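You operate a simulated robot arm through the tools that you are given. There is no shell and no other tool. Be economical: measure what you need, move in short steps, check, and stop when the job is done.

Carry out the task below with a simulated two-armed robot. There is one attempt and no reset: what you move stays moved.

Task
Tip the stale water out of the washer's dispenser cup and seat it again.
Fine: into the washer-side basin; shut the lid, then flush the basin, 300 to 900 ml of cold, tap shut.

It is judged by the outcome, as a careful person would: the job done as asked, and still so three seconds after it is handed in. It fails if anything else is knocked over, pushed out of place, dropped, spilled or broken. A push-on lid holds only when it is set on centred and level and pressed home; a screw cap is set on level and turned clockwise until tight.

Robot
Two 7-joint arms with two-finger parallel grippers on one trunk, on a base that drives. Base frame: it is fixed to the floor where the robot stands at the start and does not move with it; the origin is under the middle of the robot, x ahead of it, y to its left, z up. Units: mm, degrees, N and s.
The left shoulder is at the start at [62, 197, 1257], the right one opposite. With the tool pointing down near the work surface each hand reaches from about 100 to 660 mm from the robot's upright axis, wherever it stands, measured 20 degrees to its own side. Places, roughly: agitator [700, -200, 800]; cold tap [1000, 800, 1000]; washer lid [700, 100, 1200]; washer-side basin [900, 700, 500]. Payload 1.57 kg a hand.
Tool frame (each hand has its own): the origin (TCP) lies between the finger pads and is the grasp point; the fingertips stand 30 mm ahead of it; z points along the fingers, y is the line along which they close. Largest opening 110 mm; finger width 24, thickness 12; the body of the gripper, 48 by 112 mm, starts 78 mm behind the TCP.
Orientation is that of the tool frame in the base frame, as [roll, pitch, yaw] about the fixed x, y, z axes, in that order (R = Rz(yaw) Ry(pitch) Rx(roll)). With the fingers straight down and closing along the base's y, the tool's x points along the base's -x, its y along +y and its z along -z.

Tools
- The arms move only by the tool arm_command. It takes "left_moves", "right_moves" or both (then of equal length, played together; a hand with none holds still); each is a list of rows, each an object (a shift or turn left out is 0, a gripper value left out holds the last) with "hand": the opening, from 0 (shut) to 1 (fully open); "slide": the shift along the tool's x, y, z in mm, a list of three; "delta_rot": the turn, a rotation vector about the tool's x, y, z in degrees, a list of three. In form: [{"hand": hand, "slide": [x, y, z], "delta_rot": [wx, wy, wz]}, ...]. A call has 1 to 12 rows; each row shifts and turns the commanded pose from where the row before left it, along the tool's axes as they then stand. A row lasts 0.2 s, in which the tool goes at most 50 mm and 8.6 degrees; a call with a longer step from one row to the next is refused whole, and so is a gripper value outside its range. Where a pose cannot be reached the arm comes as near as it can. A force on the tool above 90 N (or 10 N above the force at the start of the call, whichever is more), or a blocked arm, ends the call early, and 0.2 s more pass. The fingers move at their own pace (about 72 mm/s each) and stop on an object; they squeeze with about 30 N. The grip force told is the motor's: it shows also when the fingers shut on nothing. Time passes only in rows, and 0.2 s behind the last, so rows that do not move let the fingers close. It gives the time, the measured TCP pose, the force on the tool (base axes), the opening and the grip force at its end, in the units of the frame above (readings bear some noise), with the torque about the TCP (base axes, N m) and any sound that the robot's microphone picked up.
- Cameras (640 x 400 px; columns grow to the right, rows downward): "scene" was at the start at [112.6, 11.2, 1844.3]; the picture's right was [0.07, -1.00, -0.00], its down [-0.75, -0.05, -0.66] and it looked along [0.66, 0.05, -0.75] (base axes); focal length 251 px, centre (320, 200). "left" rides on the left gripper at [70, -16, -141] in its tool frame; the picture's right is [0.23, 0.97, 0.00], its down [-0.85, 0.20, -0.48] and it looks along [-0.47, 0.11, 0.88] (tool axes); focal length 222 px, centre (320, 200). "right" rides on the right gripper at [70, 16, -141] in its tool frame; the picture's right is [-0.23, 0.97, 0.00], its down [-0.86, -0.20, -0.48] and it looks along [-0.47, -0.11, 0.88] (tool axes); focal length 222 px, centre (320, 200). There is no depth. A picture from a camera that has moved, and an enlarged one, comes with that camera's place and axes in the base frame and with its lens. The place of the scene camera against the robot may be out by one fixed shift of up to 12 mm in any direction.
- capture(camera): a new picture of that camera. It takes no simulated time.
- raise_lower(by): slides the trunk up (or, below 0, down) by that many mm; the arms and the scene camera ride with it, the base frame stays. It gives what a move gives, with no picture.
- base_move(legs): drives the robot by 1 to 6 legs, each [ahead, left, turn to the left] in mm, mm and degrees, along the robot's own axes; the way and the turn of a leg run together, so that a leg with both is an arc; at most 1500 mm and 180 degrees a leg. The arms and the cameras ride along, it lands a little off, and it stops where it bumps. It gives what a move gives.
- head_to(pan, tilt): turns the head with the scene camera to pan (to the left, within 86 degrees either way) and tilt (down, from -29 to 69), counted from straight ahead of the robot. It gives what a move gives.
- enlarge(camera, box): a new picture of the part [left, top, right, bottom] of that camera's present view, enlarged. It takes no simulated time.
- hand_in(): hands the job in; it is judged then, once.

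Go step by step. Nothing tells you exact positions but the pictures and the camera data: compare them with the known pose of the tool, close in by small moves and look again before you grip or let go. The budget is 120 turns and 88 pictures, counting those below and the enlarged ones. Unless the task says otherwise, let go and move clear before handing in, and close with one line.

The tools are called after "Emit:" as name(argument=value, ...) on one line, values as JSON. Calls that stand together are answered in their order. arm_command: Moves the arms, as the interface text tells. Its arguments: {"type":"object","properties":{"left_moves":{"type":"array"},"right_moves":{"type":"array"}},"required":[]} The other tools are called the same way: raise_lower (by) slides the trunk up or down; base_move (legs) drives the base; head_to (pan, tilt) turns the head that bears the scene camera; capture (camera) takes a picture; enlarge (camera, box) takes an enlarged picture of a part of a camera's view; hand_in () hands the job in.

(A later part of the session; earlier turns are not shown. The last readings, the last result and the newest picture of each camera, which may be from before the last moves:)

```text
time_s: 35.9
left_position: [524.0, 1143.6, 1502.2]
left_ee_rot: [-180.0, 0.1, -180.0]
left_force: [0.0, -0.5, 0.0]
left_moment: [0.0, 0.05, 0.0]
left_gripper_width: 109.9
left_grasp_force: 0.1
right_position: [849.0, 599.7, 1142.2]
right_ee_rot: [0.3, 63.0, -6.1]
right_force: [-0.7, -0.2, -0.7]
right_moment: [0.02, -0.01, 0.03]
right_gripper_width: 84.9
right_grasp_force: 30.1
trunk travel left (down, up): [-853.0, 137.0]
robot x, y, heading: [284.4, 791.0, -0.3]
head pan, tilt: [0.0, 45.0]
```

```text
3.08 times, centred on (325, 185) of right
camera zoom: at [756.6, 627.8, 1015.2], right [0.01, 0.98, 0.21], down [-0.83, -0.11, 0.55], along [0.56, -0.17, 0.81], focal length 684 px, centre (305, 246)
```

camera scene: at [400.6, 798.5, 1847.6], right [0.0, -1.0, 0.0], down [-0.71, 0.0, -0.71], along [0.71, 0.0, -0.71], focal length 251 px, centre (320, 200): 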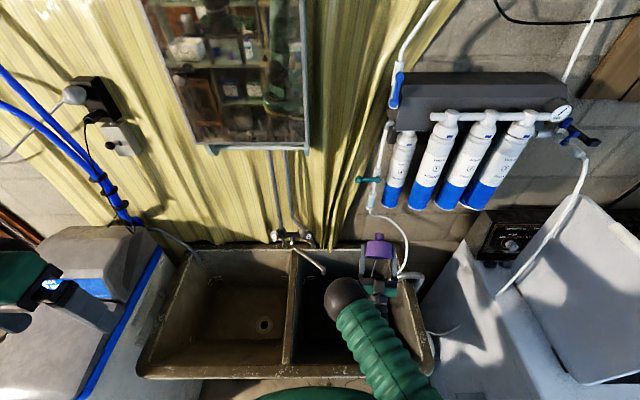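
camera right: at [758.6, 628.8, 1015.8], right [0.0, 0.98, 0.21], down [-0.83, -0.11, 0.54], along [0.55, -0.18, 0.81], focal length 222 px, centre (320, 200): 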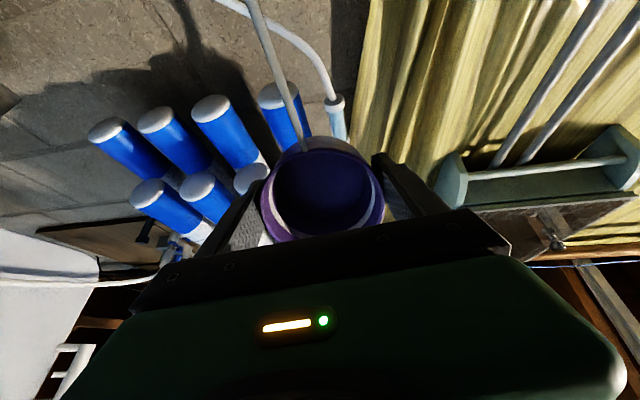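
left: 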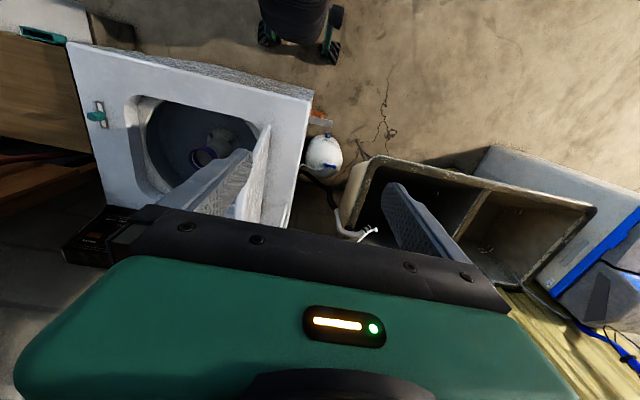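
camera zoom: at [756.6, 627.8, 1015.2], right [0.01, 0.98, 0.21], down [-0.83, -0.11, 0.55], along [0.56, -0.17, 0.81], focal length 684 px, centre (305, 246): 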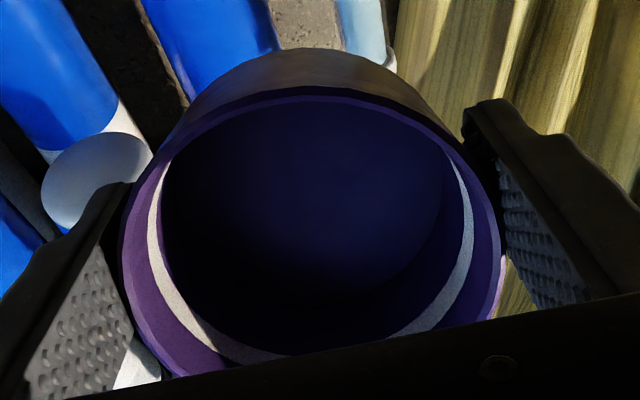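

The stream has stopped and the cup is empty. Tilting back upright in the same path.

Emit:
arm_command(right_moves=[{"slide": [0, 8, 0], "delta_rot": [0, 6, 0]}, {"slide": [0, 8, 0], "delta_rot": [0, 8, 0]}, {"slide": [0, 8, 0], "delta_rot": [0, 8, 0]}, {"slide": [0, 8, 0], "delta_rot": [0, 8, 0]}, {"slide": [0, 8, 0], "delta_rot": [0, 8, 0]}, {"slide": [0, 8, 0], "delta_rot": [0, 8, 0]}, {"slide": [0, 4, 0], "delta_rot": [0, 8, 0]}, {"delta_rot": [0, 8, 0]}, {"delta_rot": [0, 8, 0]}])

Emit:
capture(camera="scene")

```text
time_s: 37.9
left_position: [523.0, 1142.7, 1503.0]
left_ee_rot: [180.0, 0.1, 180.0]
left_force: [0.2, -0.6, 0.2]
left_moment: [0.01, 0.01, 0.02]
left_gripper_width: 110.0
left_grasp_force: 0.1
right_position: [854.7, 657.5, 1141.8]
right_ee_rot: [179.6, 46.8, 174.2]
right_force: [-0.4, 0.3, -0.8]
right_moment: [0.0, 0.01, 0.0]
right_gripper_width: 84.4
right_grasp_force: 29.7
trunk travel left (down, up): [-853.0, 137.0]
robot x, y, heading: [283.7, 790.3, -0.3]
head pan, tilt: [0.0, 45.0]
```

```text
47 pictures are left
camera scene: at [399.5, 797.1, 1849.6], right [0.0, -1.0, 0.0], down [-0.71, 0.0, -0.71], along [0.71, 0.0, -0.71], focal length 251 px, centre (320, 200)
```

scene: 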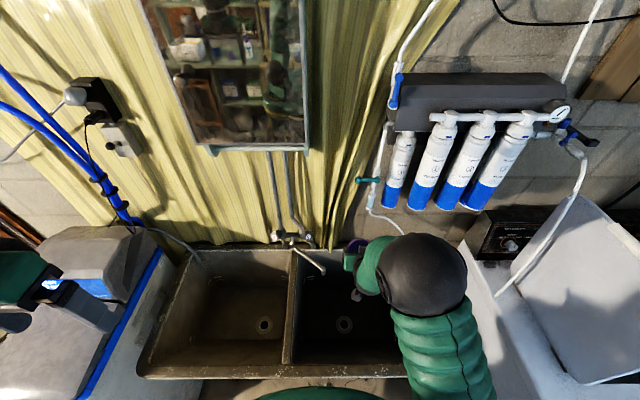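

Emit:
arm_command(right_moves=[{"delta_rot": [0, 8, 0]}, {"delta_rot": [0, 8, 0]}, {"delta_rot": [0, 8, 0]}, {"delta_rot": [0, 8, 0]}, {"delta_rot": [0, 8, 0]}, {"delta_rot": [0, 6.6, 0]}, {"delta_rot": [0, 0, -5.7]}, {"slide": [0, -15, -30]}, {"slide": [0, -15, -30]}, {"slide": [0, -15, -30]}, {"slide": [0, -10, -10]}])

Emit:
capture(camera="right")

```text
time_s: 40.3
left_position: [523.8, 1143.1, 1501.8]
left_ee_rot: [180.0, 0.1, -179.9]
left_force: [-0.3, -1.0, 0.2]
left_moment: [0.01, 0.0, 0.01]
left_gripper_width: 110.1
left_grasp_force: 0.1
right_position: [851.9, 602.5, 1239.7]
right_ee_rot: [179.7, 0.3, -180.0]
right_force: [0.1, -0.6, -0.5]
right_moment: [0.01, 0.02, -0.02]
right_gripper_width: 84.8
right_grasp_force: 30.0
trunk travel left (down, up): [-853.0, 137.0]
robot x, y, heading: [283.4, 788.2, -0.4]
head pan, tilt: [0.0, 45.0]
```

```text
46 pictures are left
camera right: at [781.8, 618.2, 1381.0], right [0.23, 0.97, 0.01], down [0.85, -0.2, 0.48], along [0.47, -0.11, -0.88], focal length 222 px, centre (320, 200)
```

right: 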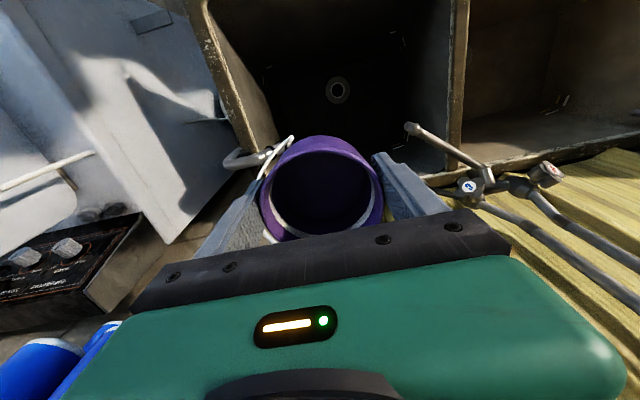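

The cup is empty and upright. Driving back out, right, and forward to the washer station.

Emit:
base_move(legs=[[-520, 0, 0], [0, -790, 0.3]])

Emit:
base_move(legs=[[370, 0, 0]])

Emit:
head_to(pan=-10, tilt=55)

Emit:
capture(camera="right")

Emit:
capture(camera="scene")

```text
time_s: 47.3
left_position: [5.6, 336.4, 1501.0]
left_ee_rot: [-179.7, 0.1, -179.5]
left_force: [-0.4, 0.4, 0.1]
left_moment: [-0.03, -0.04, 0.01]
left_gripper_width: 109.8
left_grasp_force: 0.1
right_position: [338.3, -202.0, 1239.6]
right_ee_rot: [179.9, 0.3, -179.5]
right_force: [0.2, 0.0, -0.2]
right_moment: [0.01, -0.02, -0.01]
right_gripper_width: 84.9
right_grasp_force: 29.8
trunk travel left (down, up): [-853.0, 137.0]
robot x, y, heading: [-231.1, -16.1, 0.1]
head pan, tilt: [0.0, 45.0]
```

```text
time_s: 49.7
left_position: [379.2, 329.7, 1503.8]
left_ee_rot: [180.0, 0.3, 179.9]
left_force: [1.2, 0.3, 0.2]
left_moment: [0.01, -0.02, 0.01]
left_gripper_width: 110.0
left_grasp_force: 0.0
right_position: [710.7, -211.7, 1241.1]
right_ee_rot: [179.8, 0.5, 179.9]
right_force: [1.4, -0.3, -0.3]
right_moment: [0.02, -0.05, 0.02]
right_gripper_width: 84.8
right_grasp_force: 30.1
trunk travel left (down, up): [-853.0, 137.0]
robot x, y, heading: [146.1, -22.1, -0.3]
head pan, tilt: [0.0, 45.0]
```

```text
time_s: 50.4
left_position: [382.1, 330.5, 1503.6]
left_ee_rot: [-180.0, 0.3, 179.9]
left_force: [-0.3, -0.6, 0.0]
left_moment: [0.02, 0.0, -0.03]
left_gripper_width: 110.1
left_grasp_force: 0.0
right_position: [711.7, -209.8, 1239.8]
right_ee_rot: [179.8, 0.3, 179.9]
right_force: [-0.8, 0.4, -0.5]
right_moment: [-0.02, -0.06, 0.0]
right_gripper_width: 84.5
right_grasp_force: 29.5
trunk travel left (down, up): [-853.0, 137.0]
robot x, y, heading: [145.5, -21.8, -0.4]
head pan, tilt: [-10.0, 55.0]
```

```text
45 pictures are left
camera right: at [639.9, -195.1, 1382.0], right [0.23, 0.97, 0.01], down [0.85, -0.2, 0.48], along [0.47, -0.11, -0.87], focal length 222 px, centre (320, 200)
```

right: 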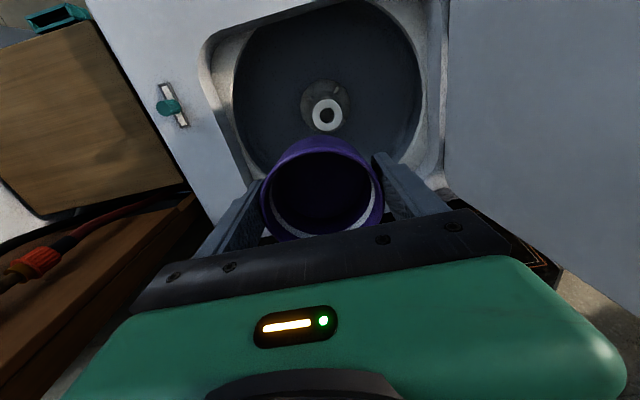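

```text
44 pictures are left
camera scene: at [249.1, -28.6, 1836.2], right [-0.18, -0.98, 0.0], down [-0.81, 0.15, -0.57], along [0.56, -0.1, -0.82], focal length 251 px, centre (320, 200)
```

scene: 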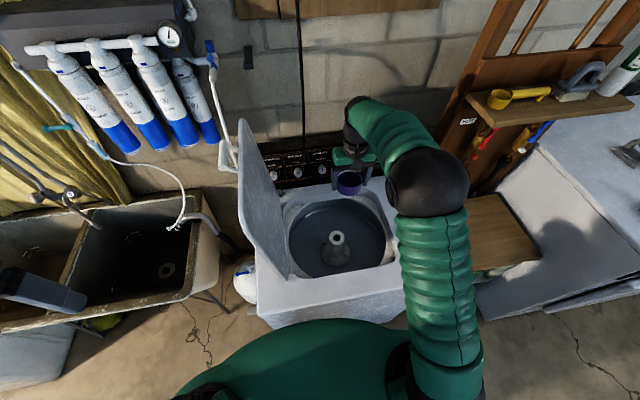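

The post hole is at about [714, -195], matching the original seat pose. Moving over it and down to 60 mm above the seat for a check.

Emit:
arm_command(right_moves=[{"slide": [-1, 6, 25]}, {"slide": [-1, 6, 35]}, {"slide": [0, 6, 35]}, {"slide": [0, 0, 35]}, {"slide": [0, 0, 35]}, {"slide": [0, 0, 35]}, {"slide": [0, 0, 35]}, {"slide": [0, 0, 30]}, {"slide": [0, 0, 20]}, {}])

Emit:
enlarge(camera="right", box=[240, 70, 400, 190])

Emit:
enlarge(camera="scene", box=[280, 150, 420, 270])

```text
time_s: 52.6
left_position: [382.6, 330.8, 1503.7]
left_ee_rot: [-180.0, 0.2, -179.9]
left_force: [-0.2, 0.2, 0.2]
left_moment: [0.01, 0.0, -0.01]
left_gripper_width: 109.9
left_grasp_force: 0.0
right_position: [716.8, -191.0, 955.7]
right_ee_rot: [179.8, 0.3, 179.9]
right_force: [-0.3, 0.2, 0.2]
right_moment: [-0.03, 0.04, 0.0]
right_gripper_width: 84.6
right_grasp_force: 30.2
trunk travel left (down, up): [-853.0, 137.0]
robot x, y, heading: [147.7, -20.5, -0.4]
head pan, tilt: [-10.0, 55.0]
```

```text
3.33 times, centred on (320, 130) of right
camera zoom: at [645.3, -175.2, 1096.1], right [0.23, 0.97, 0.01], down [0.85, -0.2, 0.48], along [0.47, -0.11, -0.88], focal length 740 px, centre (320, 433)
```

zoom: 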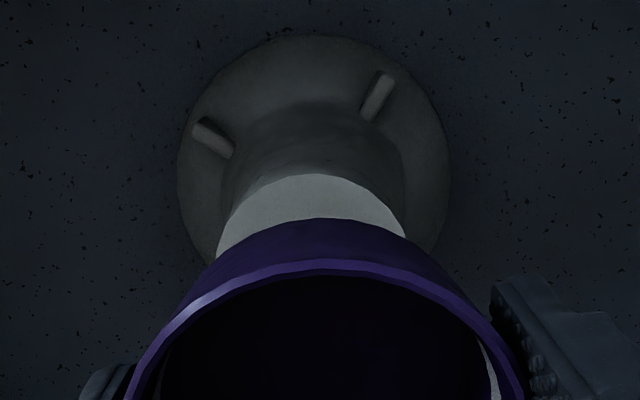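

```text
3.33 times, centred on (350, 210) of scene
camera zoom: at [251.4, -27.9, 1836.0], right [-0.18, -0.98, 0.0], down [-0.81, 0.15, -0.57], along [0.56, -0.1, -0.82], focal length 838 px, centre (220, 167)
```

zoom: 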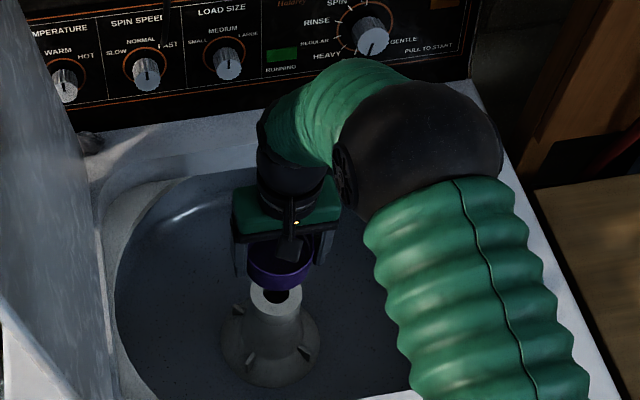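

Nearly aligned; compared with the lift-off picture I'm about 2 mm left and 3 mm ahead. Correcting, then lowering gently.

Emit:
arm_command(right_moves=[{"slide": [2.5, -1.8, 5]}, {"slide": [0, 0, 6]}, {}])

Emit:
enlarge(camera="right", box=[240, 70, 400, 190])

Emit:
enlarge(camera="scene", box=[310, 200, 360, 240])

```text
time_s: 53.4
left_position: [383.5, 329.6, 1503.1]
left_ee_rot: [180.0, 0.2, 179.9]
left_force: [0.0, 0.1, -0.4]
left_moment: [0.02, 0.03, -0.02]
left_gripper_width: 110.0
left_grasp_force: 0.0
right_position: [714.4, -192.2, 944.1]
right_ee_rot: [179.8, 0.4, 179.9]
right_force: [0.5, -0.2, 0.9]
right_moment: [-0.04, -0.02, 0.04]
right_gripper_width: 84.7
right_grasp_force: 29.5
trunk travel left (down, up): [-853.0, 137.0]
robot x, y, heading: [147.0, -22.9, -0.2]
head pan, tilt: [-10.0, 55.0]
```

```text
3.33 times, centred on (320, 130) of right
camera zoom: at [642.9, -176.2, 1084.3], right [0.23, 0.97, 0.01], down [0.85, -0.2, 0.48], along [0.47, -0.11, -0.88], focal length 740 px, centre (320, 433)
```

zoom: 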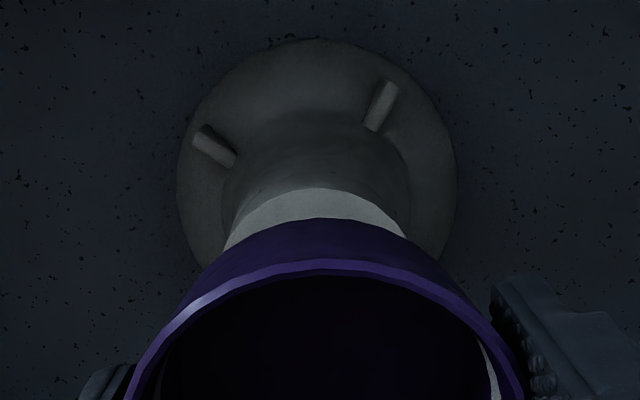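

```text
10.00 times, centred on (335, 220) of scene
camera zoom: at [251.5, -27.8, 1836.0], right [-0.18, -0.98, 0.0], down [-0.81, 0.15, -0.57], along [0.56, -0.1, -0.82], focal length 2514 px, centre (170, 0)
```

zoom: 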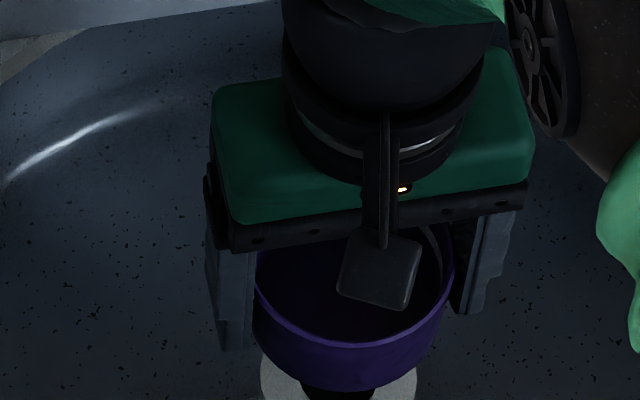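

Well aligned. Lowering in small steps, watching the force.

Emit:
arm_command(right_moves=[{"slide": [0, -0.5, 8]}, {"slide": [0, 0, 8]}, {"slide": [0, 0, 8]}, {"slide": [0, 0, 8]}, {"slide": [0, 0, 6]}, {"slide": [0, 0, 6]}, {}])

Emit:
enlarge(camera="scene", box=[300, 190, 380, 250])

```text
time_s: 55.0
left_position: [383.1, 330.1, 1503.6]
left_ee_rot: [180.0, 0.2, 180.0]
left_force: [0.5, 0.4, 0.2]
left_moment: [0.02, 0.0, -0.01]
left_gripper_width: 109.9
left_grasp_force: 0.0
right_position: [713.9, -195.2, 900.6]
right_ee_rot: [179.7, 0.4, 179.8]
right_force: [-1.1, -1.0, -0.6]
right_moment: [0.0, -0.02, -0.01]
right_gripper_width: 84.6
right_grasp_force: 29.7
trunk travel left (down, up): [-853.0, 137.0]
robot x, y, heading: [141.5, -18.9, -0.2]
head pan, tilt: [-10.0, 55.0]
```

```text
6.67 times, centred on (340, 220) of scene
camera zoom: at [251.7, -27.9, 1836.0], right [-0.18, -0.98, 0.0], down [-0.81, 0.15, -0.57], along [0.56, -0.1, -0.82], focal length 1676 px, centre (187, 67)
```

zoom: 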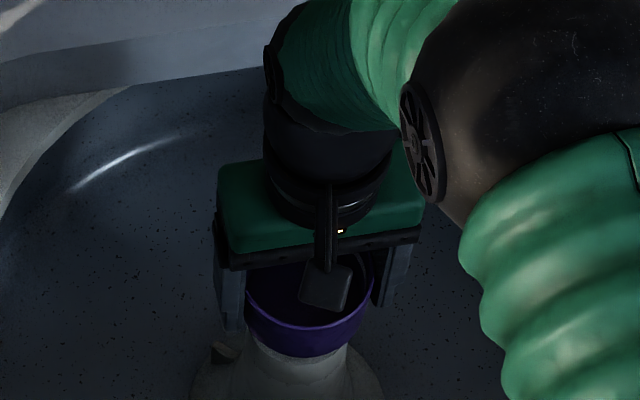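

Emit:
arm_command(right_moves=[{"slide": [0, 1, 5]}, {"slide": [0, 0, 5]}, {"slide": [0, 0, 4]}, {"slide": [0, 0, 4]}, {}])

```text
time_s: 56.2
left_position: [382.3, 330.7, 1504.0]
left_ee_rot: [180.0, 0.3, -180.0]
left_force: [-0.1, -0.7, -0.2]
left_moment: [0.01, -0.03, 0.04]
left_gripper_width: 110.0
left_grasp_force: 0.0
right_position: [714.9, -194.8, 884.6]
right_ee_rot: [179.8, 0.5, 179.9]
right_force: [-2.7, -2.2, 11.5]
right_moment: [0.18, 0.0, 0.0]
right_gripper_width: 84.5
right_grasp_force: 29.8
trunk travel left (down, up): [-853.0, 137.0]
robot x, y, heading: [146.1, -24.2, -0.1]
head pan, tilt: [-10.0, 55.0]
```

It touches at about 3 mm above the earlier seated reading. Pressing a little more.

Emit:
arm_command(right_moves=[{"slide": [0, 0.5, 2]}, {"slide": [0, 0, 2]}, {"slide": [0, 0, 2]}, {}])

Emit:
capture(camera="right")

Emit:
enlarge(camera="scene", box=[300, 190, 380, 250])

```text
time_s: 57.2
left_position: [381.8, 328.1, 1505.2]
left_ee_rot: [179.8, 0.2, 180.0]
left_force: [0.7, -0.6, -0.7]
left_moment: [-0.01, 0.0, 0.03]
left_gripper_width: 110.1
left_grasp_force: 0.0
right_position: [714.2, -193.3, 877.3]
right_ee_rot: [179.8, 0.6, 179.9]
right_force: [2.1, -8.8, 22.7]
right_moment: [-0.01, -0.18, -0.13]
right_gripper_width: 84.7
right_grasp_force: 29.9
trunk travel left (down, up): [-853.0, 137.0]
robot x, y, heading: [145.6, -22.6, -0.2]
head pan, tilt: [-10.0, 55.0]
```

```text
38 pictures are left
camera right: at [642.5, -177.4, 1018.8], right [0.23, 0.97, 0.01], down [0.85, -0.2, 0.49], along [0.48, -0.11, -0.87], focal length 222 px, centre (320, 200)
```

right: 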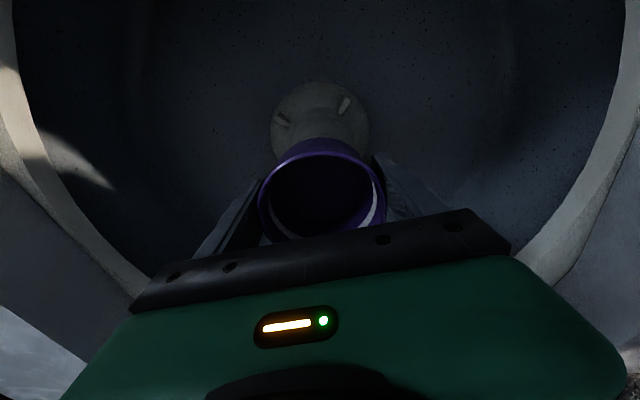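

```text
6.67 times, centred on (340, 220) of scene
camera zoom: at [246.7, -30.2, 1836.4], right [-0.18, -0.98, 0.0], down [-0.81, 0.15, -0.57], along [0.57, -0.1, -0.82], focal length 1676 px, centre (187, 67)
```

zoom: 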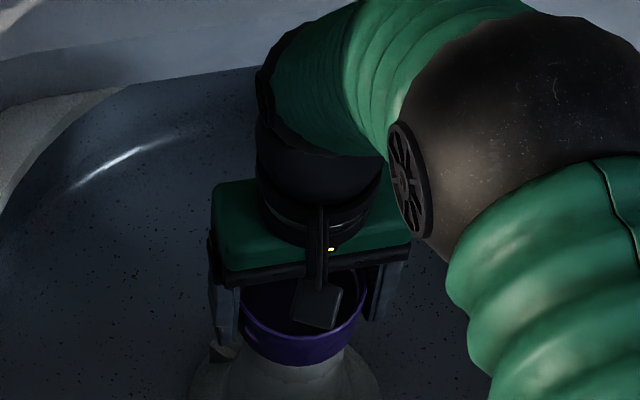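

Looks seated and level. Easing off and opening the fingers.

Emit:
arm_command(right_moves=[{"slide": [0, 0, -3]}, {"hand": 0.85}, {"hand": 1}, {"hand": 1}, {"slide": [0, 0, -15]}, {"slide": [0, 0, -25]}, {"slide": [0, 0, -35]}, {"slide": [0, 0, -40]}, {"slide": [0, 0, -45]}])

Emit:
capture(camera="right")

Emit:
enlarge(camera="scene", box=[290, 180, 390, 270])

```text
time_s: 59.2
left_position: [382.5, 331.0, 1502.2]
left_ee_rot: [179.9, 0.4, 179.9]
left_force: [-0.1, 0.0, -0.5]
left_moment: [-0.03, 0.05, 0.01]
left_gripper_width: 110.0
left_grasp_force: 0.1
right_position: [713.2, -194.0, 1039.5]
right_ee_rot: [179.7, 0.4, 180.0]
right_force: [0.4, -0.2, -0.2]
right_moment: [0.04, -0.02, 0.0]
right_gripper_width: 109.8
right_grasp_force: 0.0
trunk travel left (down, up): [-853.0, 137.0]
robot x, y, heading: [145.7, -21.6, -0.2]
head pan, tilt: [-10.0, 55.0]
```

```text
36 pictures are left
camera right: at [642.0, -177.5, 1180.8], right [0.23, 0.97, 0.01], down [0.85, -0.2, 0.48], along [0.47, -0.11, -0.88], focal length 222 px, centre (320, 200)
```

right: 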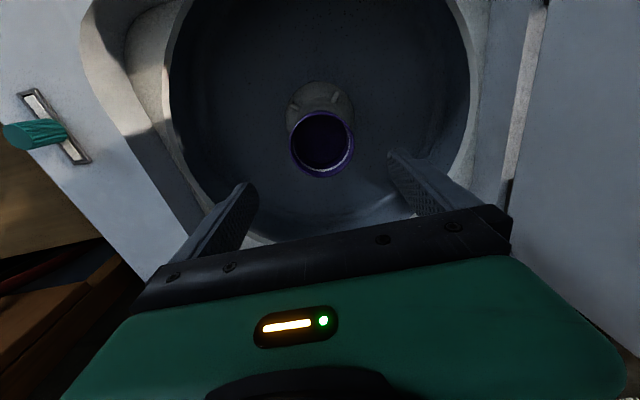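

```text
4.44 times, centred on (340, 225) of scene
camera zoom: at [249.6, -27.6, 1836.0], right [-0.18, -0.98, 0.0], down [-0.81, 0.15, -0.57], along [0.56, -0.1, -0.82], focal length 1117 px, centre (231, 89)
```

zoom: 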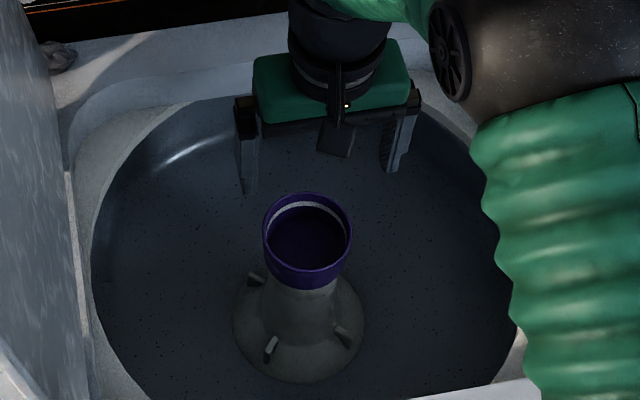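

The cup is seated and level. Next the lid: I estimate its free edge at y≈107, z≈1320 with the hinge at y≈26, z≈935. I'll raise the right hand and look at the edge closely.

Emit:
arm_command(right_moves=[{"slide": [0, 0, -45]}, {"slide": [0, 0, -45]}, {"slide": [0, 0, -45]}, {"slide": [0, 0, -45]}, {"slide": [0, 0, -45]}, {"slide": [0, 0, -45]}, {"slide": [0, 0, -45]}, {"slide": [0, 0, -45]}, {"slide": [0, 0, -45]}, {"slide": [0, 0, -45]}, {"slide": [0, 0, -20]}])

Emit:
capture(camera="right")

Emit:
capture(camera="left")

Emit:
enlarge(camera="scene", box=[200, 90, 440, 340])

```text
time_s: 61.6
left_position: [384.6, 330.3, 1502.7]
left_ee_rot: [-179.9, 0.3, 180.0]
left_force: [0.0, 0.0, -0.1]
left_moment: [0.0, -0.02, -0.01]
left_gripper_width: 110.0
left_grasp_force: 0.0
right_position: [707.5, -196.7, 1484.9]
right_ee_rot: [179.7, 0.4, 179.9]
right_force: [-0.8, 0.4, 0.7]
right_moment: [-0.02, -0.01, 0.02]
right_gripper_width: 110.3
right_grasp_force: 0.1
right hand out of reach, approached as far as the arm can: row 11
trunk travel left (down, up): [-853.0, 137.0]
robot x, y, heading: [148.9, -22.0, -0.6]
head pan, tilt: [-10.0, 55.0]
```

```text
34 pictures are left
camera right: at [636.7, -180.7, 1626.6], right [0.23, 0.97, 0.01], down [0.85, -0.2, 0.48], along [0.47, -0.11, -0.87], focal length 222 px, centre (320, 200)
```

right: 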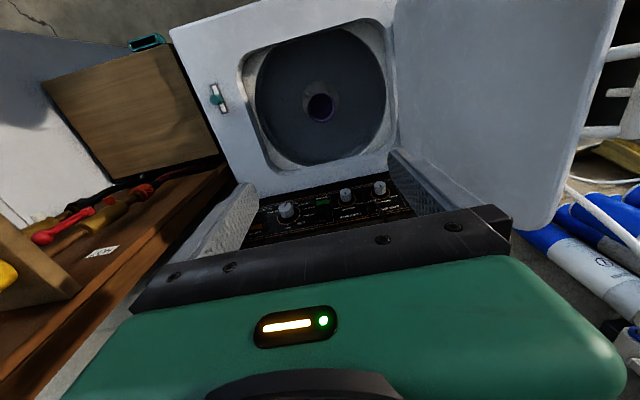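

```text
33 pictures are left
camera left: at [314.4, 313.6, 1643.4], right [-0.23, 0.97, 0.0], down [0.85, 0.2, 0.48], along [0.47, 0.11, -0.88], focal length 222 px, centre (320, 200)
```

left: 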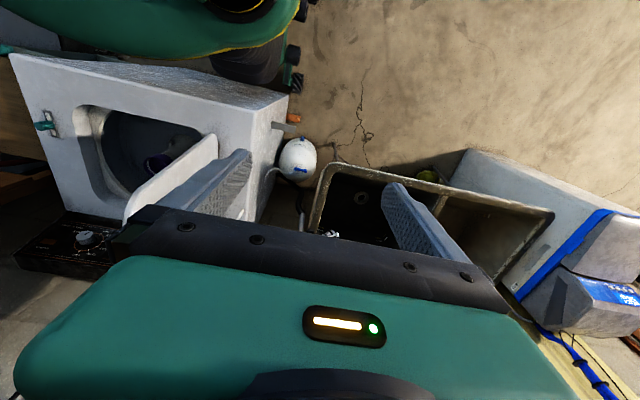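

```text
1.60 times, centred on (320, 215) of scene
camera zoom: at [251.9, -28.0, 1836.0], right [-0.18, -0.98, 0.0], down [-0.81, 0.15, -0.57], along [0.56, -0.1, -0.82], focal length 402 px, centre (320, 176)
```

zoom: 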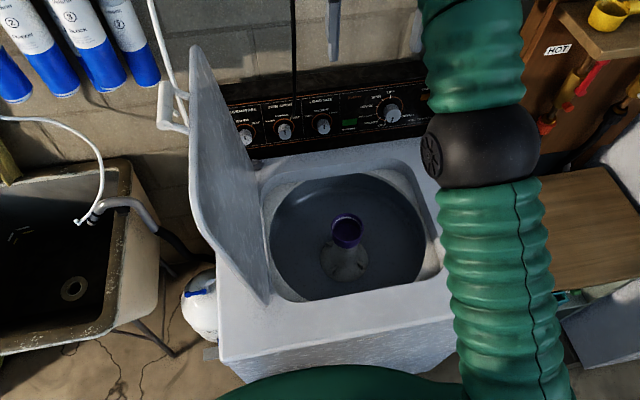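

The lid's free edge seems to be at about y≈95–108, z≈1320–1376. I'll raise the trunk a little and bring the right hand above it to measure.

Emit:
raise_lower(by=80)

Emit:
arm_command(right_moves=[{"slide": [5, 25, 0]}, {"slide": [5, 25, 0]}, {"slide": [5, 25, 0]}, {"slide": [5, 25, 5]}, {"slide": [5, 25, 5]}, {"slide": [5, 25, 5]}, {"slide": [0, 25, 5]}, {"slide": [0, 25, 5]}, {"slide": [0, 25, 5]}, {"slide": [0, 25, 5]}])

Emit:
capture(camera="right")

Emit:
capture(camera="scene")

```text
time_s: 62.8
left_position: [384.2, 331.1, 1582.8]
left_ee_rot: [-180.0, 0.1, 180.0]
left_force: [-0.5, 0.1, -0.2]
left_moment: [-0.03, 0.01, 0.01]
left_gripper_width: 109.9
left_grasp_force: 0.0
right_position: [708.5, -197.6, 1565.7]
right_ee_rot: [179.8, 0.5, 179.9]
right_force: [0.7, 0.1, -0.2]
right_moment: [0.01, 0.0, 0.02]
right_gripper_width: 110.0
right_grasp_force: 0.0
trunk travel left (down, up): [-933.0, 57.0]
robot x, y, heading: [145.8, -20.3, -0.2]
head pan, tilt: [-10.0, 55.0]
```

```text
time_s: 65.0
left_position: [382.5, 331.1, 1583.3]
left_ee_rot: [180.0, 0.2, -180.0]
left_force: [0.5, 0.2, 0.5]
left_moment: [0.02, 0.0, -0.03]
left_gripper_width: 109.9
left_grasp_force: 0.1
right_position: [677.5, 13.5, 1536.7]
right_ee_rot: [179.6, 0.6, 180.0]
right_force: [-0.2, 0.0, -0.9]
right_moment: [0.0, -0.01, -0.02]
right_gripper_width: 109.8
right_grasp_force: 0.0
right hand out of reach, approached as far as the arm can: row 9, 10
trunk travel left (down, up): [-933.0, 57.0]
robot x, y, heading: [141.5, -21.3, -0.4]
head pan, tilt: [-10.0, 55.0]
```

```text
31 pictures are left
camera right: at [605.5, 27.9, 1678.3], right [0.23, 0.97, 0.01], down [0.85, -0.2, 0.49], along [0.48, -0.11, -0.87], focal length 222 px, centre (320, 200)
```

right: 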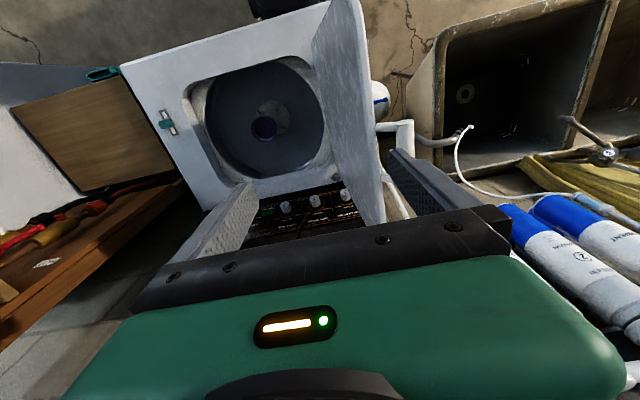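

```text
30 pictures are left
camera scene: at [249.9, -26.7, 1916.1], right [-0.18, -0.98, 0.0], down [-0.81, 0.15, -0.57], along [0.56, -0.1, -0.82], focal length 251 px, centre (320, 200)
```

scene: 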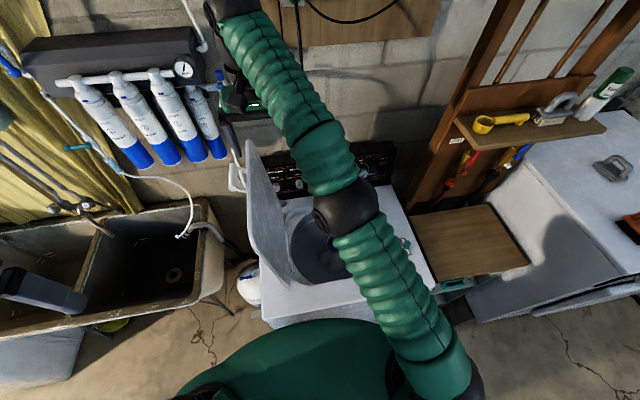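

The edge triangulates to about y≈84, z≈1382, x 545–850. I'll lower and pull in slightly to get in reach, keeping the fingertips above the edge.

Emit:
arm_command(right_moves=[{"slide": [15, 0, 25], "hand": 1}, {"slide": [15, 0, 25]}, {"slide": [0, 8, 20]}, {"slide": [0, 8, 0]}, {"slide": [0, 8, 0]}, {"slide": [0, 8, 0]}, {}])

Emit:
capture(camera="right")

```text
time_s: 66.5
left_position: [385.4, 331.8, 1583.1]
left_ee_rot: [180.0, 0.1, -180.0]
left_force: [-0.6, 0.1, 0.0]
left_moment: [-0.01, 0.01, -0.03]
left_gripper_width: 110.1
left_grasp_force: 0.1
right_position: [650.0, 45.0, 1466.7]
right_ee_rot: [179.8, 0.5, 179.9]
right_force: [-0.1, 0.6, -1.1]
right_moment: [-0.01, 0.0, 0.0]
right_gripper_width: 109.9
right_grasp_force: 0.0
trunk travel left (down, up): [-933.0, 57.0]
robot x, y, heading: [146.5, -19.5, 0.0]
head pan, tilt: [-10.0, 55.0]
```

```text
29 pictures are left
camera right: at [578.8, 60.7, 1607.8], right [0.23, 0.97, 0.0], down [0.85, -0.2, 0.48], along [0.47, -0.11, -0.87], focal length 222 px, centre (320, 200)
```

right: 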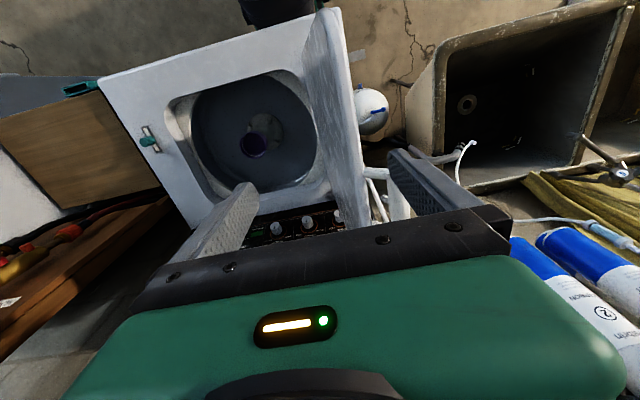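

Edge at y≈85.5 in this view. Shifting left 40 and descending to straddle it.

Emit:
arm_command(right_moves=[{"slide": [0, 20, 0]}, {"slide": [0, 20, 0]}, {}, {"slide": [0, 0, 30]}, {"slide": [0, 0, 25]}, {"slide": [0, 0, 20]}, {}])

Emit:
capture(camera="right")

```text
time_s: 68.2
left_position: [383.8, 332.7, 1583.5]
left_ee_rot: [-179.9, 0.2, -179.9]
left_force: [0.2, 0.0, 0.5]
left_moment: [0.01, 0.0, -0.01]
left_gripper_width: 109.9
left_grasp_force: 0.1
right_position: [650.7, 85.0, 1393.4]
right_ee_rot: [179.9, 0.5, 179.9]
right_force: [-0.6, 0.6, -0.4]
right_moment: [0.0, 0.03, -0.05]
right_gripper_width: 110.1
right_grasp_force: 0.1
trunk travel left (down, up): [-933.0, 57.0]
robot x, y, heading: [145.1, -23.2, -0.0]
head pan, tilt: [-10.0, 55.0]
```

```text
28 pictures are left
camera right: at [578.9, 101.6, 1533.9], right [0.23, 0.97, 0.0], down [0.85, -0.2, 0.49], along [0.47, -0.11, -0.87], focal length 222 px, centre (320, 200)
```

right: 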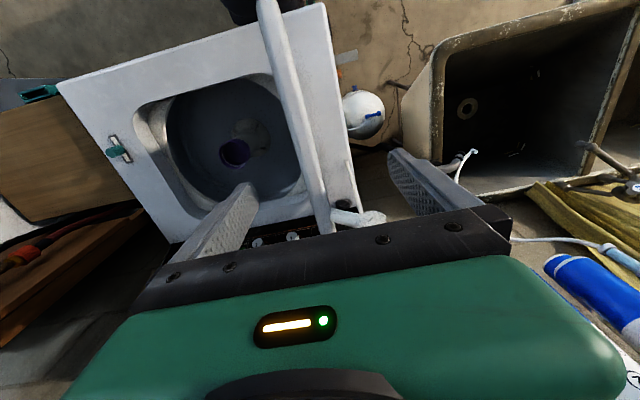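

The edge is between the fingers. I'll go slightly deeper, narrow the gap to a loose cage, and begin swinging along the hinge arc.

Emit:
arm_command(right_moves=[{"slide": [0, 0, 10], "hand": 0.4}, {"hand": 0.4}, {"hand": 0.4}, {"slide": [0, -20, 1], "delta_rot": [-2.5, 0, 0]}, {"slide": [0, -39, 1.7], "delta_rot": [-5, 0, 0]}, {"slide": [0, -39, 1.7], "delta_rot": [-5, 0, 0]}, {}])

Emit:
capture(camera="right")

```text
time_s: 69.8
left_position: [382.1, 328.8, 1583.5]
left_ee_rot: [-180.0, 0.2, 179.9]
left_force: [0.8, -0.6, 1.0]
left_moment: [0.01, -0.01, 0.01]
left_gripper_width: 109.9
left_grasp_force: 0.0
right_position: [648.6, -17.2, 1375.0]
right_ee_rot: [167.2, 0.6, 179.9]
right_force: [-0.6, 7.8, 8.1]
right_moment: [0.45, -0.04, 0.04]
right_gripper_width: 51.9
right_grasp_force: 3.8
trunk travel left (down, up): [-933.0, 57.0]
robot x, y, heading: [146.3, -17.6, -0.3]
head pan, tilt: [-10.0, 55.0]
```

```text
27 pictures are left
camera right: at [575.7, -31.8, 1516.0], right [0.23, 0.95, 0.22], down [0.85, -0.3, 0.43], along [0.47, 0.09, -0.88], focal length 222 px, centre (320, 200)
```

right: 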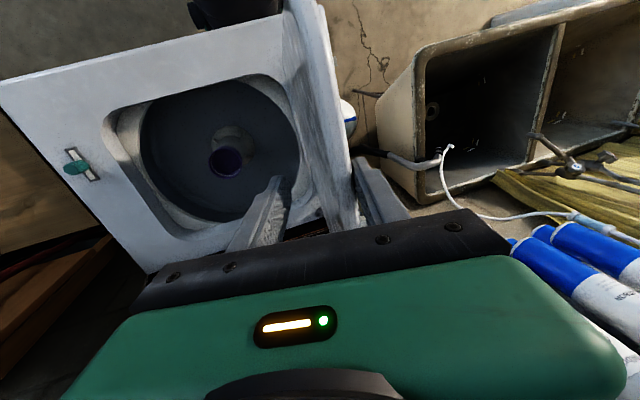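

The lid follows, pushed by the left finger. Continuing the arc.

Emit:
arm_command(right_moves=[{"slide": [0, -36, 1.7], "delta_rot": [-5, 0, 0]}, {"slide": [0, -36, 1.7], "delta_rot": [-5, 0, 0]}, {"slide": [0, -36, 1.7], "delta_rot": [-5, 0, 0]}, {"slide": [0, -36, 1.7], "delta_rot": [-5, 0, 0]}, {}])

Emit:
capture(camera="right")

```text
time_s: 71.0
left_position: [383.1, 331.9, 1583.2]
left_ee_rot: [-179.9, 0.2, -180.0]
left_force: [-0.9, 0.0, -0.4]
left_moment: [-0.02, 0.02, -0.02]
left_gripper_width: 109.9
left_grasp_force: 0.1
right_position: [649.0, -145.9, 1317.3]
right_ee_rot: [147.3, 0.5, 179.9]
right_force: [-0.1, 0.0, 0.7]
right_moment: [-0.03, 0.0, -0.02]
right_gripper_width: 43.9
right_grasp_force: 0.1
trunk travel left (down, up): [-933.0, 57.0]
robot x, y, heading: [142.8, -22.6, -0.4]
head pan, tilt: [-10.0, 55.0]
```

```text
26 pictures are left
camera right: at [577.5, -208.2, 1444.7], right [0.22, 0.82, 0.53], down [0.85, -0.43, 0.3], along [0.47, 0.38, -0.79], focal length 222 px, centre (320, 200)
```

right: 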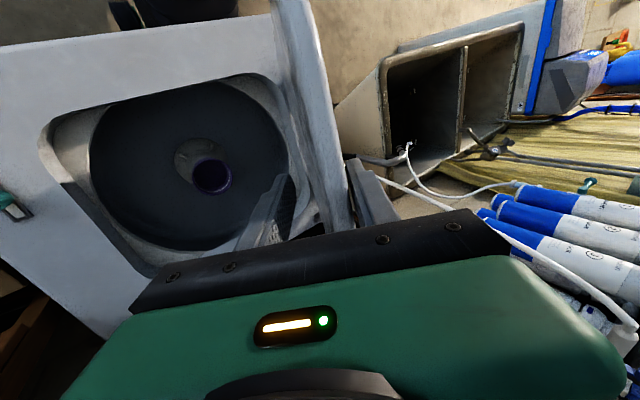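

No slamming: the hinge appears to hold with friction. Continuing, with slightly less rotation and easing outward.

Emit:
arm_command(right_moves=[{"slide": [0, -36, -5], "delta_rot": [-3.5, 0, 0]}, {"slide": [0, -36, -5], "delta_rot": [-4, 0, 0]}, {"slide": [0, -36, -4], "delta_rot": [-4, 0, 0]}, {"slide": [0, -36, -3], "delta_rot": [-4, 0, 0]}, {}])

Emit:
capture(camera="right")

Emit:
capture(camera="scene")

```text
time_s: 72.2
left_position: [382.7, 330.1, 1582.8]
left_ee_rot: [179.9, 0.2, -180.0]
left_force: [0.8, 0.2, -0.4]
left_moment: [-0.02, 0.02, 0.01]
left_gripper_width: 110.0
left_grasp_force: 0.1
right_position: [649.6, -269.3, 1239.4]
right_ee_rot: [131.9, 0.6, 179.8]
right_force: [-0.2, 0.8, 0.7]
right_moment: [-0.01, -0.01, -0.05]
right_gripper_width: 44.1
right_grasp_force: 0.0
trunk travel left (down, up): [-933.0, 57.0]
robot x, y, heading: [145.3, -22.9, -0.3]
head pan, tilt: [-10.0, 55.0]
```

```text
25 pictures are left
camera right: at [578.4, -362.8, 1346.1], right [0.22, 0.65, 0.73], down [0.85, -0.49, 0.18], along [0.47, 0.58, -0.66], focal length 222 px, centre (320, 200)
```

right: 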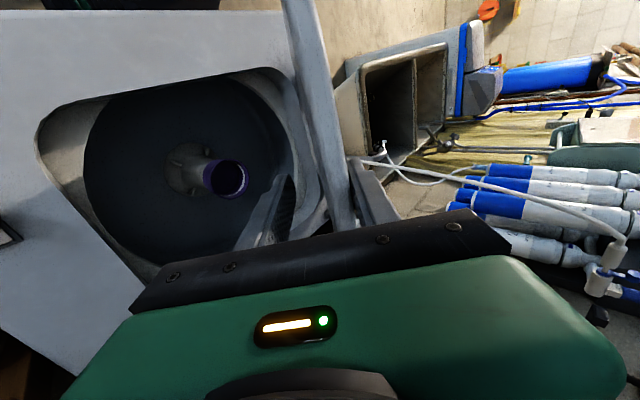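

```text
24 pictures are left
camera scene: at [250.7, -28.7, 1916.0], right [-0.18, -0.98, 0.0], down [-0.81, 0.15, -0.57], along [0.56, -0.1, -0.82], focal length 251 px, centre (320, 200)
```

scene: 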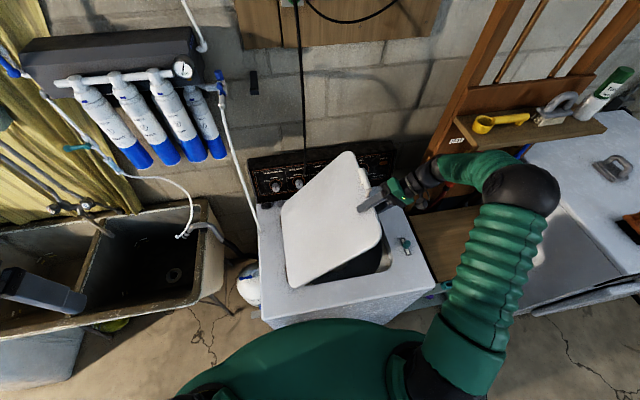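

The lid is about half closed and tracking well. Continuing.

Emit:
arm_command(right_moves=[{"slide": [0, -36, -4], "delta_rot": [-4, 0, 0]}, {"slide": [0, -36, -4], "delta_rot": [-4.5, 0, 0]}, {"slide": [0, -36, -3], "delta_rot": [-4.5, 0, 0]}, {"slide": [0, -36, -3], "delta_rot": [-4.5, 0, 0]}, {"slide": [0, -30, -3], "delta_rot": [-4, 0, 0]}, {}])

Emit:
capture(camera="right")

Emit:
capture(camera="scene")

```text
time_s: 73.5
left_position: [382.9, 329.0, 1584.6]
left_ee_rot: [180.0, 0.3, -179.9]
left_force: [-0.7, -0.2, 1.0]
left_moment: [0.01, -0.01, 0.0]
left_gripper_width: 109.7
left_grasp_force: 0.0
right_position: [634.8, -362.1, 1118.4]
right_ee_rot: [110.2, 0.5, 179.9]
right_force: [0.0, -0.2, 1.2]
right_moment: [-0.01, 0.01, 0.01]
right_gripper_width: 44.2
right_grasp_force: 0.1
right hand out of reach, approached as far as the arm can: row 5
trunk travel left (down, up): [-933.0, 57.0]
robot x, y, heading: [145.9, -20.4, -0.3]
head pan, tilt: [-10.0, 55.0]
```

```text
23 pictures are left
camera right: at [564.3, -488.2, 1182.6], right [0.22, 0.34, 0.92], down [0.85, -0.52, -0.01], along [0.47, 0.79, -0.4], focal length 222 px, centre (320, 200)
```

right: 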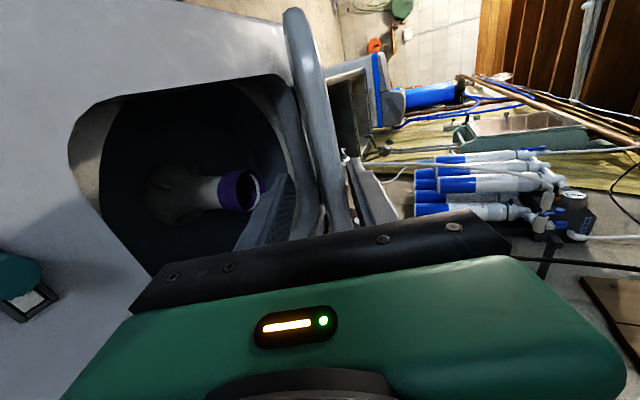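

```text
22 pictures are left
camera scene: at [249.9, -30.2, 1916.0], right [-0.18, -0.98, 0.0], down [-0.81, 0.15, -0.57], along [0.56, -0.1, -0.82], focal length 251 px, centre (320, 200)
```

scene: 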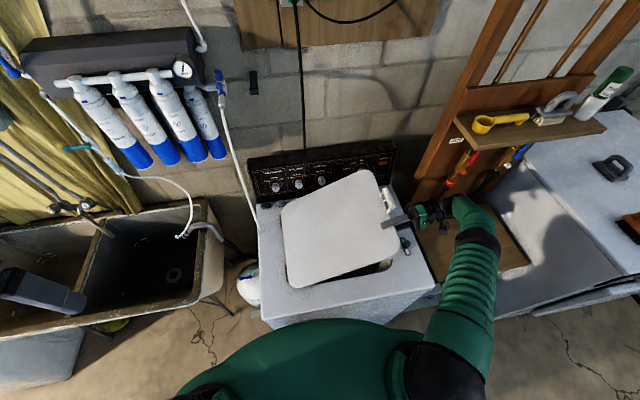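

Reach is the limit now, so I'll use the trunk to bring the hand (and the lid) down further.

Emit:
raise_lower(by=-60)

Emit:
arm_command(right_moves=[{"slide": [10, 0, -12], "delta_rot": [-4, 0, 0]}, {"slide": [5, 0, -10], "delta_rot": [-4, 0, 0]}, {}])

Emit:
capture(camera="right")

```text
time_s: 74.5
left_position: [383.4, 329.1, 1524.6]
left_ee_rot: [-179.9, 0.2, 180.0]
left_force: [-0.3, -0.1, -0.1]
left_moment: [-0.02, 0.02, 0.01]
left_gripper_width: 110.1
left_grasp_force: 0.1
right_position: [636.6, -361.7, 1057.7]
right_ee_rot: [110.3, 0.4, 180.0]
right_force: [-0.3, 0.2, -0.2]
right_moment: [-0.01, -0.02, 0.04]
right_gripper_width: 44.1
right_grasp_force: 0.1
trunk travel left (down, up): [-873.0, 117.0]
robot x, y, heading: [143.4, -22.2, -0.5]
head pan, tilt: [-10.0, 55.0]
```

```text
time_s: 75.3
left_position: [384.0, 328.5, 1523.5]
left_ee_rot: [179.9, 0.2, -180.0]
left_force: [0.2, 0.0, 0.4]
left_moment: [-0.02, -0.02, -0.02]
left_gripper_width: 109.8
left_grasp_force: 0.0
right_position: [625.8, -373.0, 1063.5]
right_ee_rot: [106.3, 0.5, 179.9]
right_force: [-0.5, -0.3, 1.5]
right_moment: [0.0, -0.01, 0.0]
right_gripper_width: 44.7
right_grasp_force: 0.8
right hand out of reach, approached as far as the arm can: row 2
trunk travel left (down, up): [-873.0, 117.0]
robot x, y, heading: [145.3, -24.0, -0.1]
head pan, tilt: [-10.0, 55.0]
```

```text
21 pictures are left
camera right: at [554.6, -503.7, 1116.9], right [0.22, 0.27, 0.94], down [0.85, -0.52, -0.05], along [0.47, 0.81, -0.35], focal length 222 px, centre (320, 200)
```

right: 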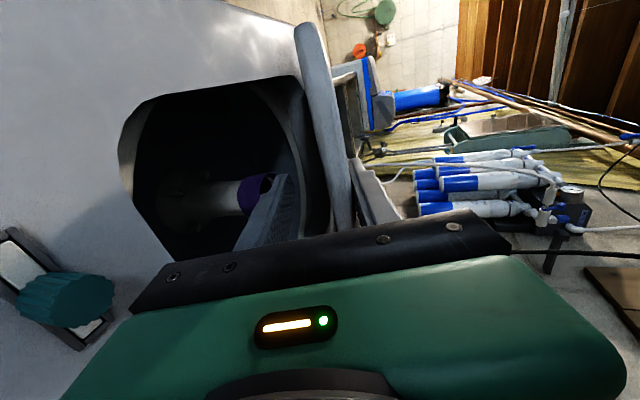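

The lid stays put against the upper finger and isn't resting on the lower one, so the hinge holds it. I'll lower a bit more with the trunk, then withdraw sideways and finish by pressing from above.

Emit:
raise_lower(by=-35)

Emit:
base_move(legs=[[0, -110, 0]])

Emit:
capture(camera="scene")

Emit:
capture(camera="right")

```text
time_s: 76.1
left_position: [383.8, 328.1, 1488.5]
left_ee_rot: [-180.0, 0.1, 180.0]
left_force: [-0.4, -0.4, -0.7]
left_moment: [0.01, 0.01, 0.01]
left_gripper_width: 110.0
left_grasp_force: 0.1
right_position: [625.2, -373.3, 1026.2]
right_ee_rot: [106.3, 0.4, 179.9]
right_force: [0.9, -0.2, 0.2]
right_moment: [0.04, -0.03, -0.02]
right_gripper_width: 44.0
right_grasp_force: 0.1
trunk travel left (down, up): [-838.0, 152.0]
robot x, y, heading: [146.4, -21.9, -0.1]
head pan, tilt: [-10.0, 55.0]
```

```text
time_s: 77.3
left_position: [384.4, 263.8, 1476.4]
left_ee_rot: [-178.3, 0.0, -179.9]
left_force: [-0.4, 0.1, -1.5]
left_moment: [0.01, 0.04, 0.04]
left_gripper_width: 109.8
left_grasp_force: 0.2
right_position: [627.3, -451.4, 1036.9]
right_ee_rot: [107.9, 0.5, -179.9]
right_force: [-0.9, -0.7, 2.4]
right_moment: [-0.26, -0.03, -0.06]
right_gripper_width: 44.1
right_grasp_force: 0.1
trunk travel left (down, up): [-838.0, 152.0]
robot x, y, heading: [144.4, -129.1, -0.2]
head pan, tilt: [-10.0, 55.0]
```

```text
20 pictures are left
camera scene: at [252.1, -91.2, 1820.8], right [-0.18, -0.98, 0.03], down [-0.81, 0.13, -0.58], along [0.56, -0.12, -0.82], focal length 251 px, centre (320, 200)
```

scene: 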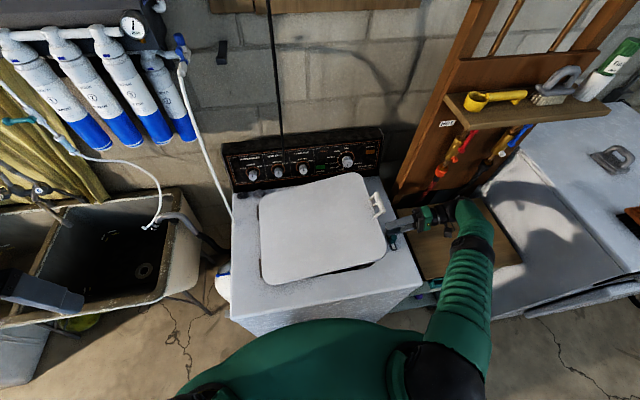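

```text
19 pictures are left
camera right: at [557.8, -581.3, 1095.5], right [0.22, 0.3, 0.93], down [0.86, -0.51, -0.03], along [0.47, 0.8, -0.37], focal length 222 px, centre (320, 200)
```

right: 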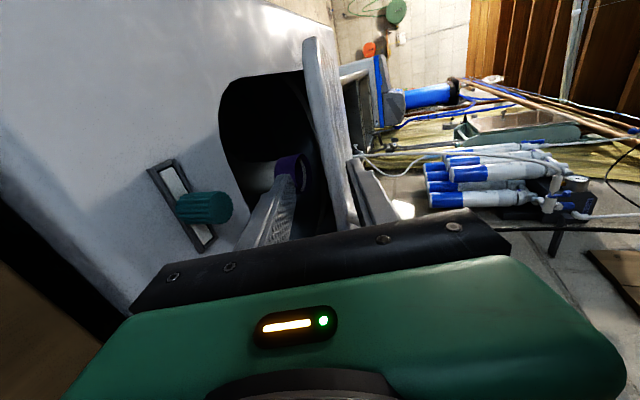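

Emit:
arm_command(right_moves=[{}, {}])

Emit:
capture(camera="right")

```text
time_s: 77.9
left_position: [383.0, 212.5, 1490.5]
left_ee_rot: [179.6, 0.1, -179.8]
left_force: [0.2, -0.3, 0.3]
left_moment: [-0.01, -0.02, 0.02]
left_gripper_width: 109.7
left_grasp_force: 0.0
right_position: [630.9, -489.9, 1023.2]
right_ee_rot: [105.8, 0.6, -179.7]
right_force: [1.2, 0.1, -1.8]
right_moment: [0.04, -0.02, 0.01]
right_gripper_width: 44.0
right_grasp_force: 0.0
trunk travel left (down, up): [-838.0, 152.0]
robot x, y, heading: [146.4, -127.3, -0.5]
head pan, tilt: [-10.0, 55.0]
```

```text
18 pictures are left
camera right: at [560.2, -621.4, 1077.0], right [0.22, 0.27, 0.94], down [0.86, -0.51, -0.05], along [0.47, 0.82, -0.34], focal length 222 px, centre (320, 200)
```

right: 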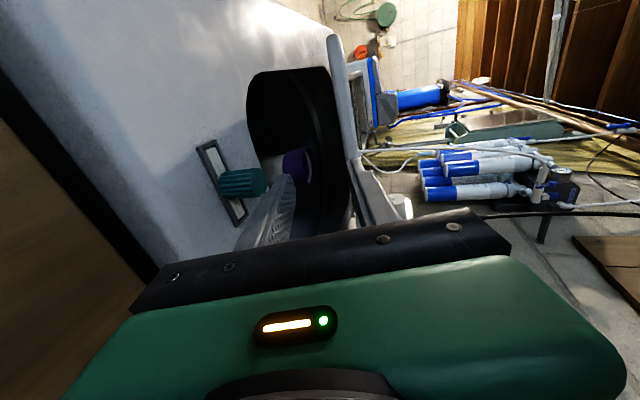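

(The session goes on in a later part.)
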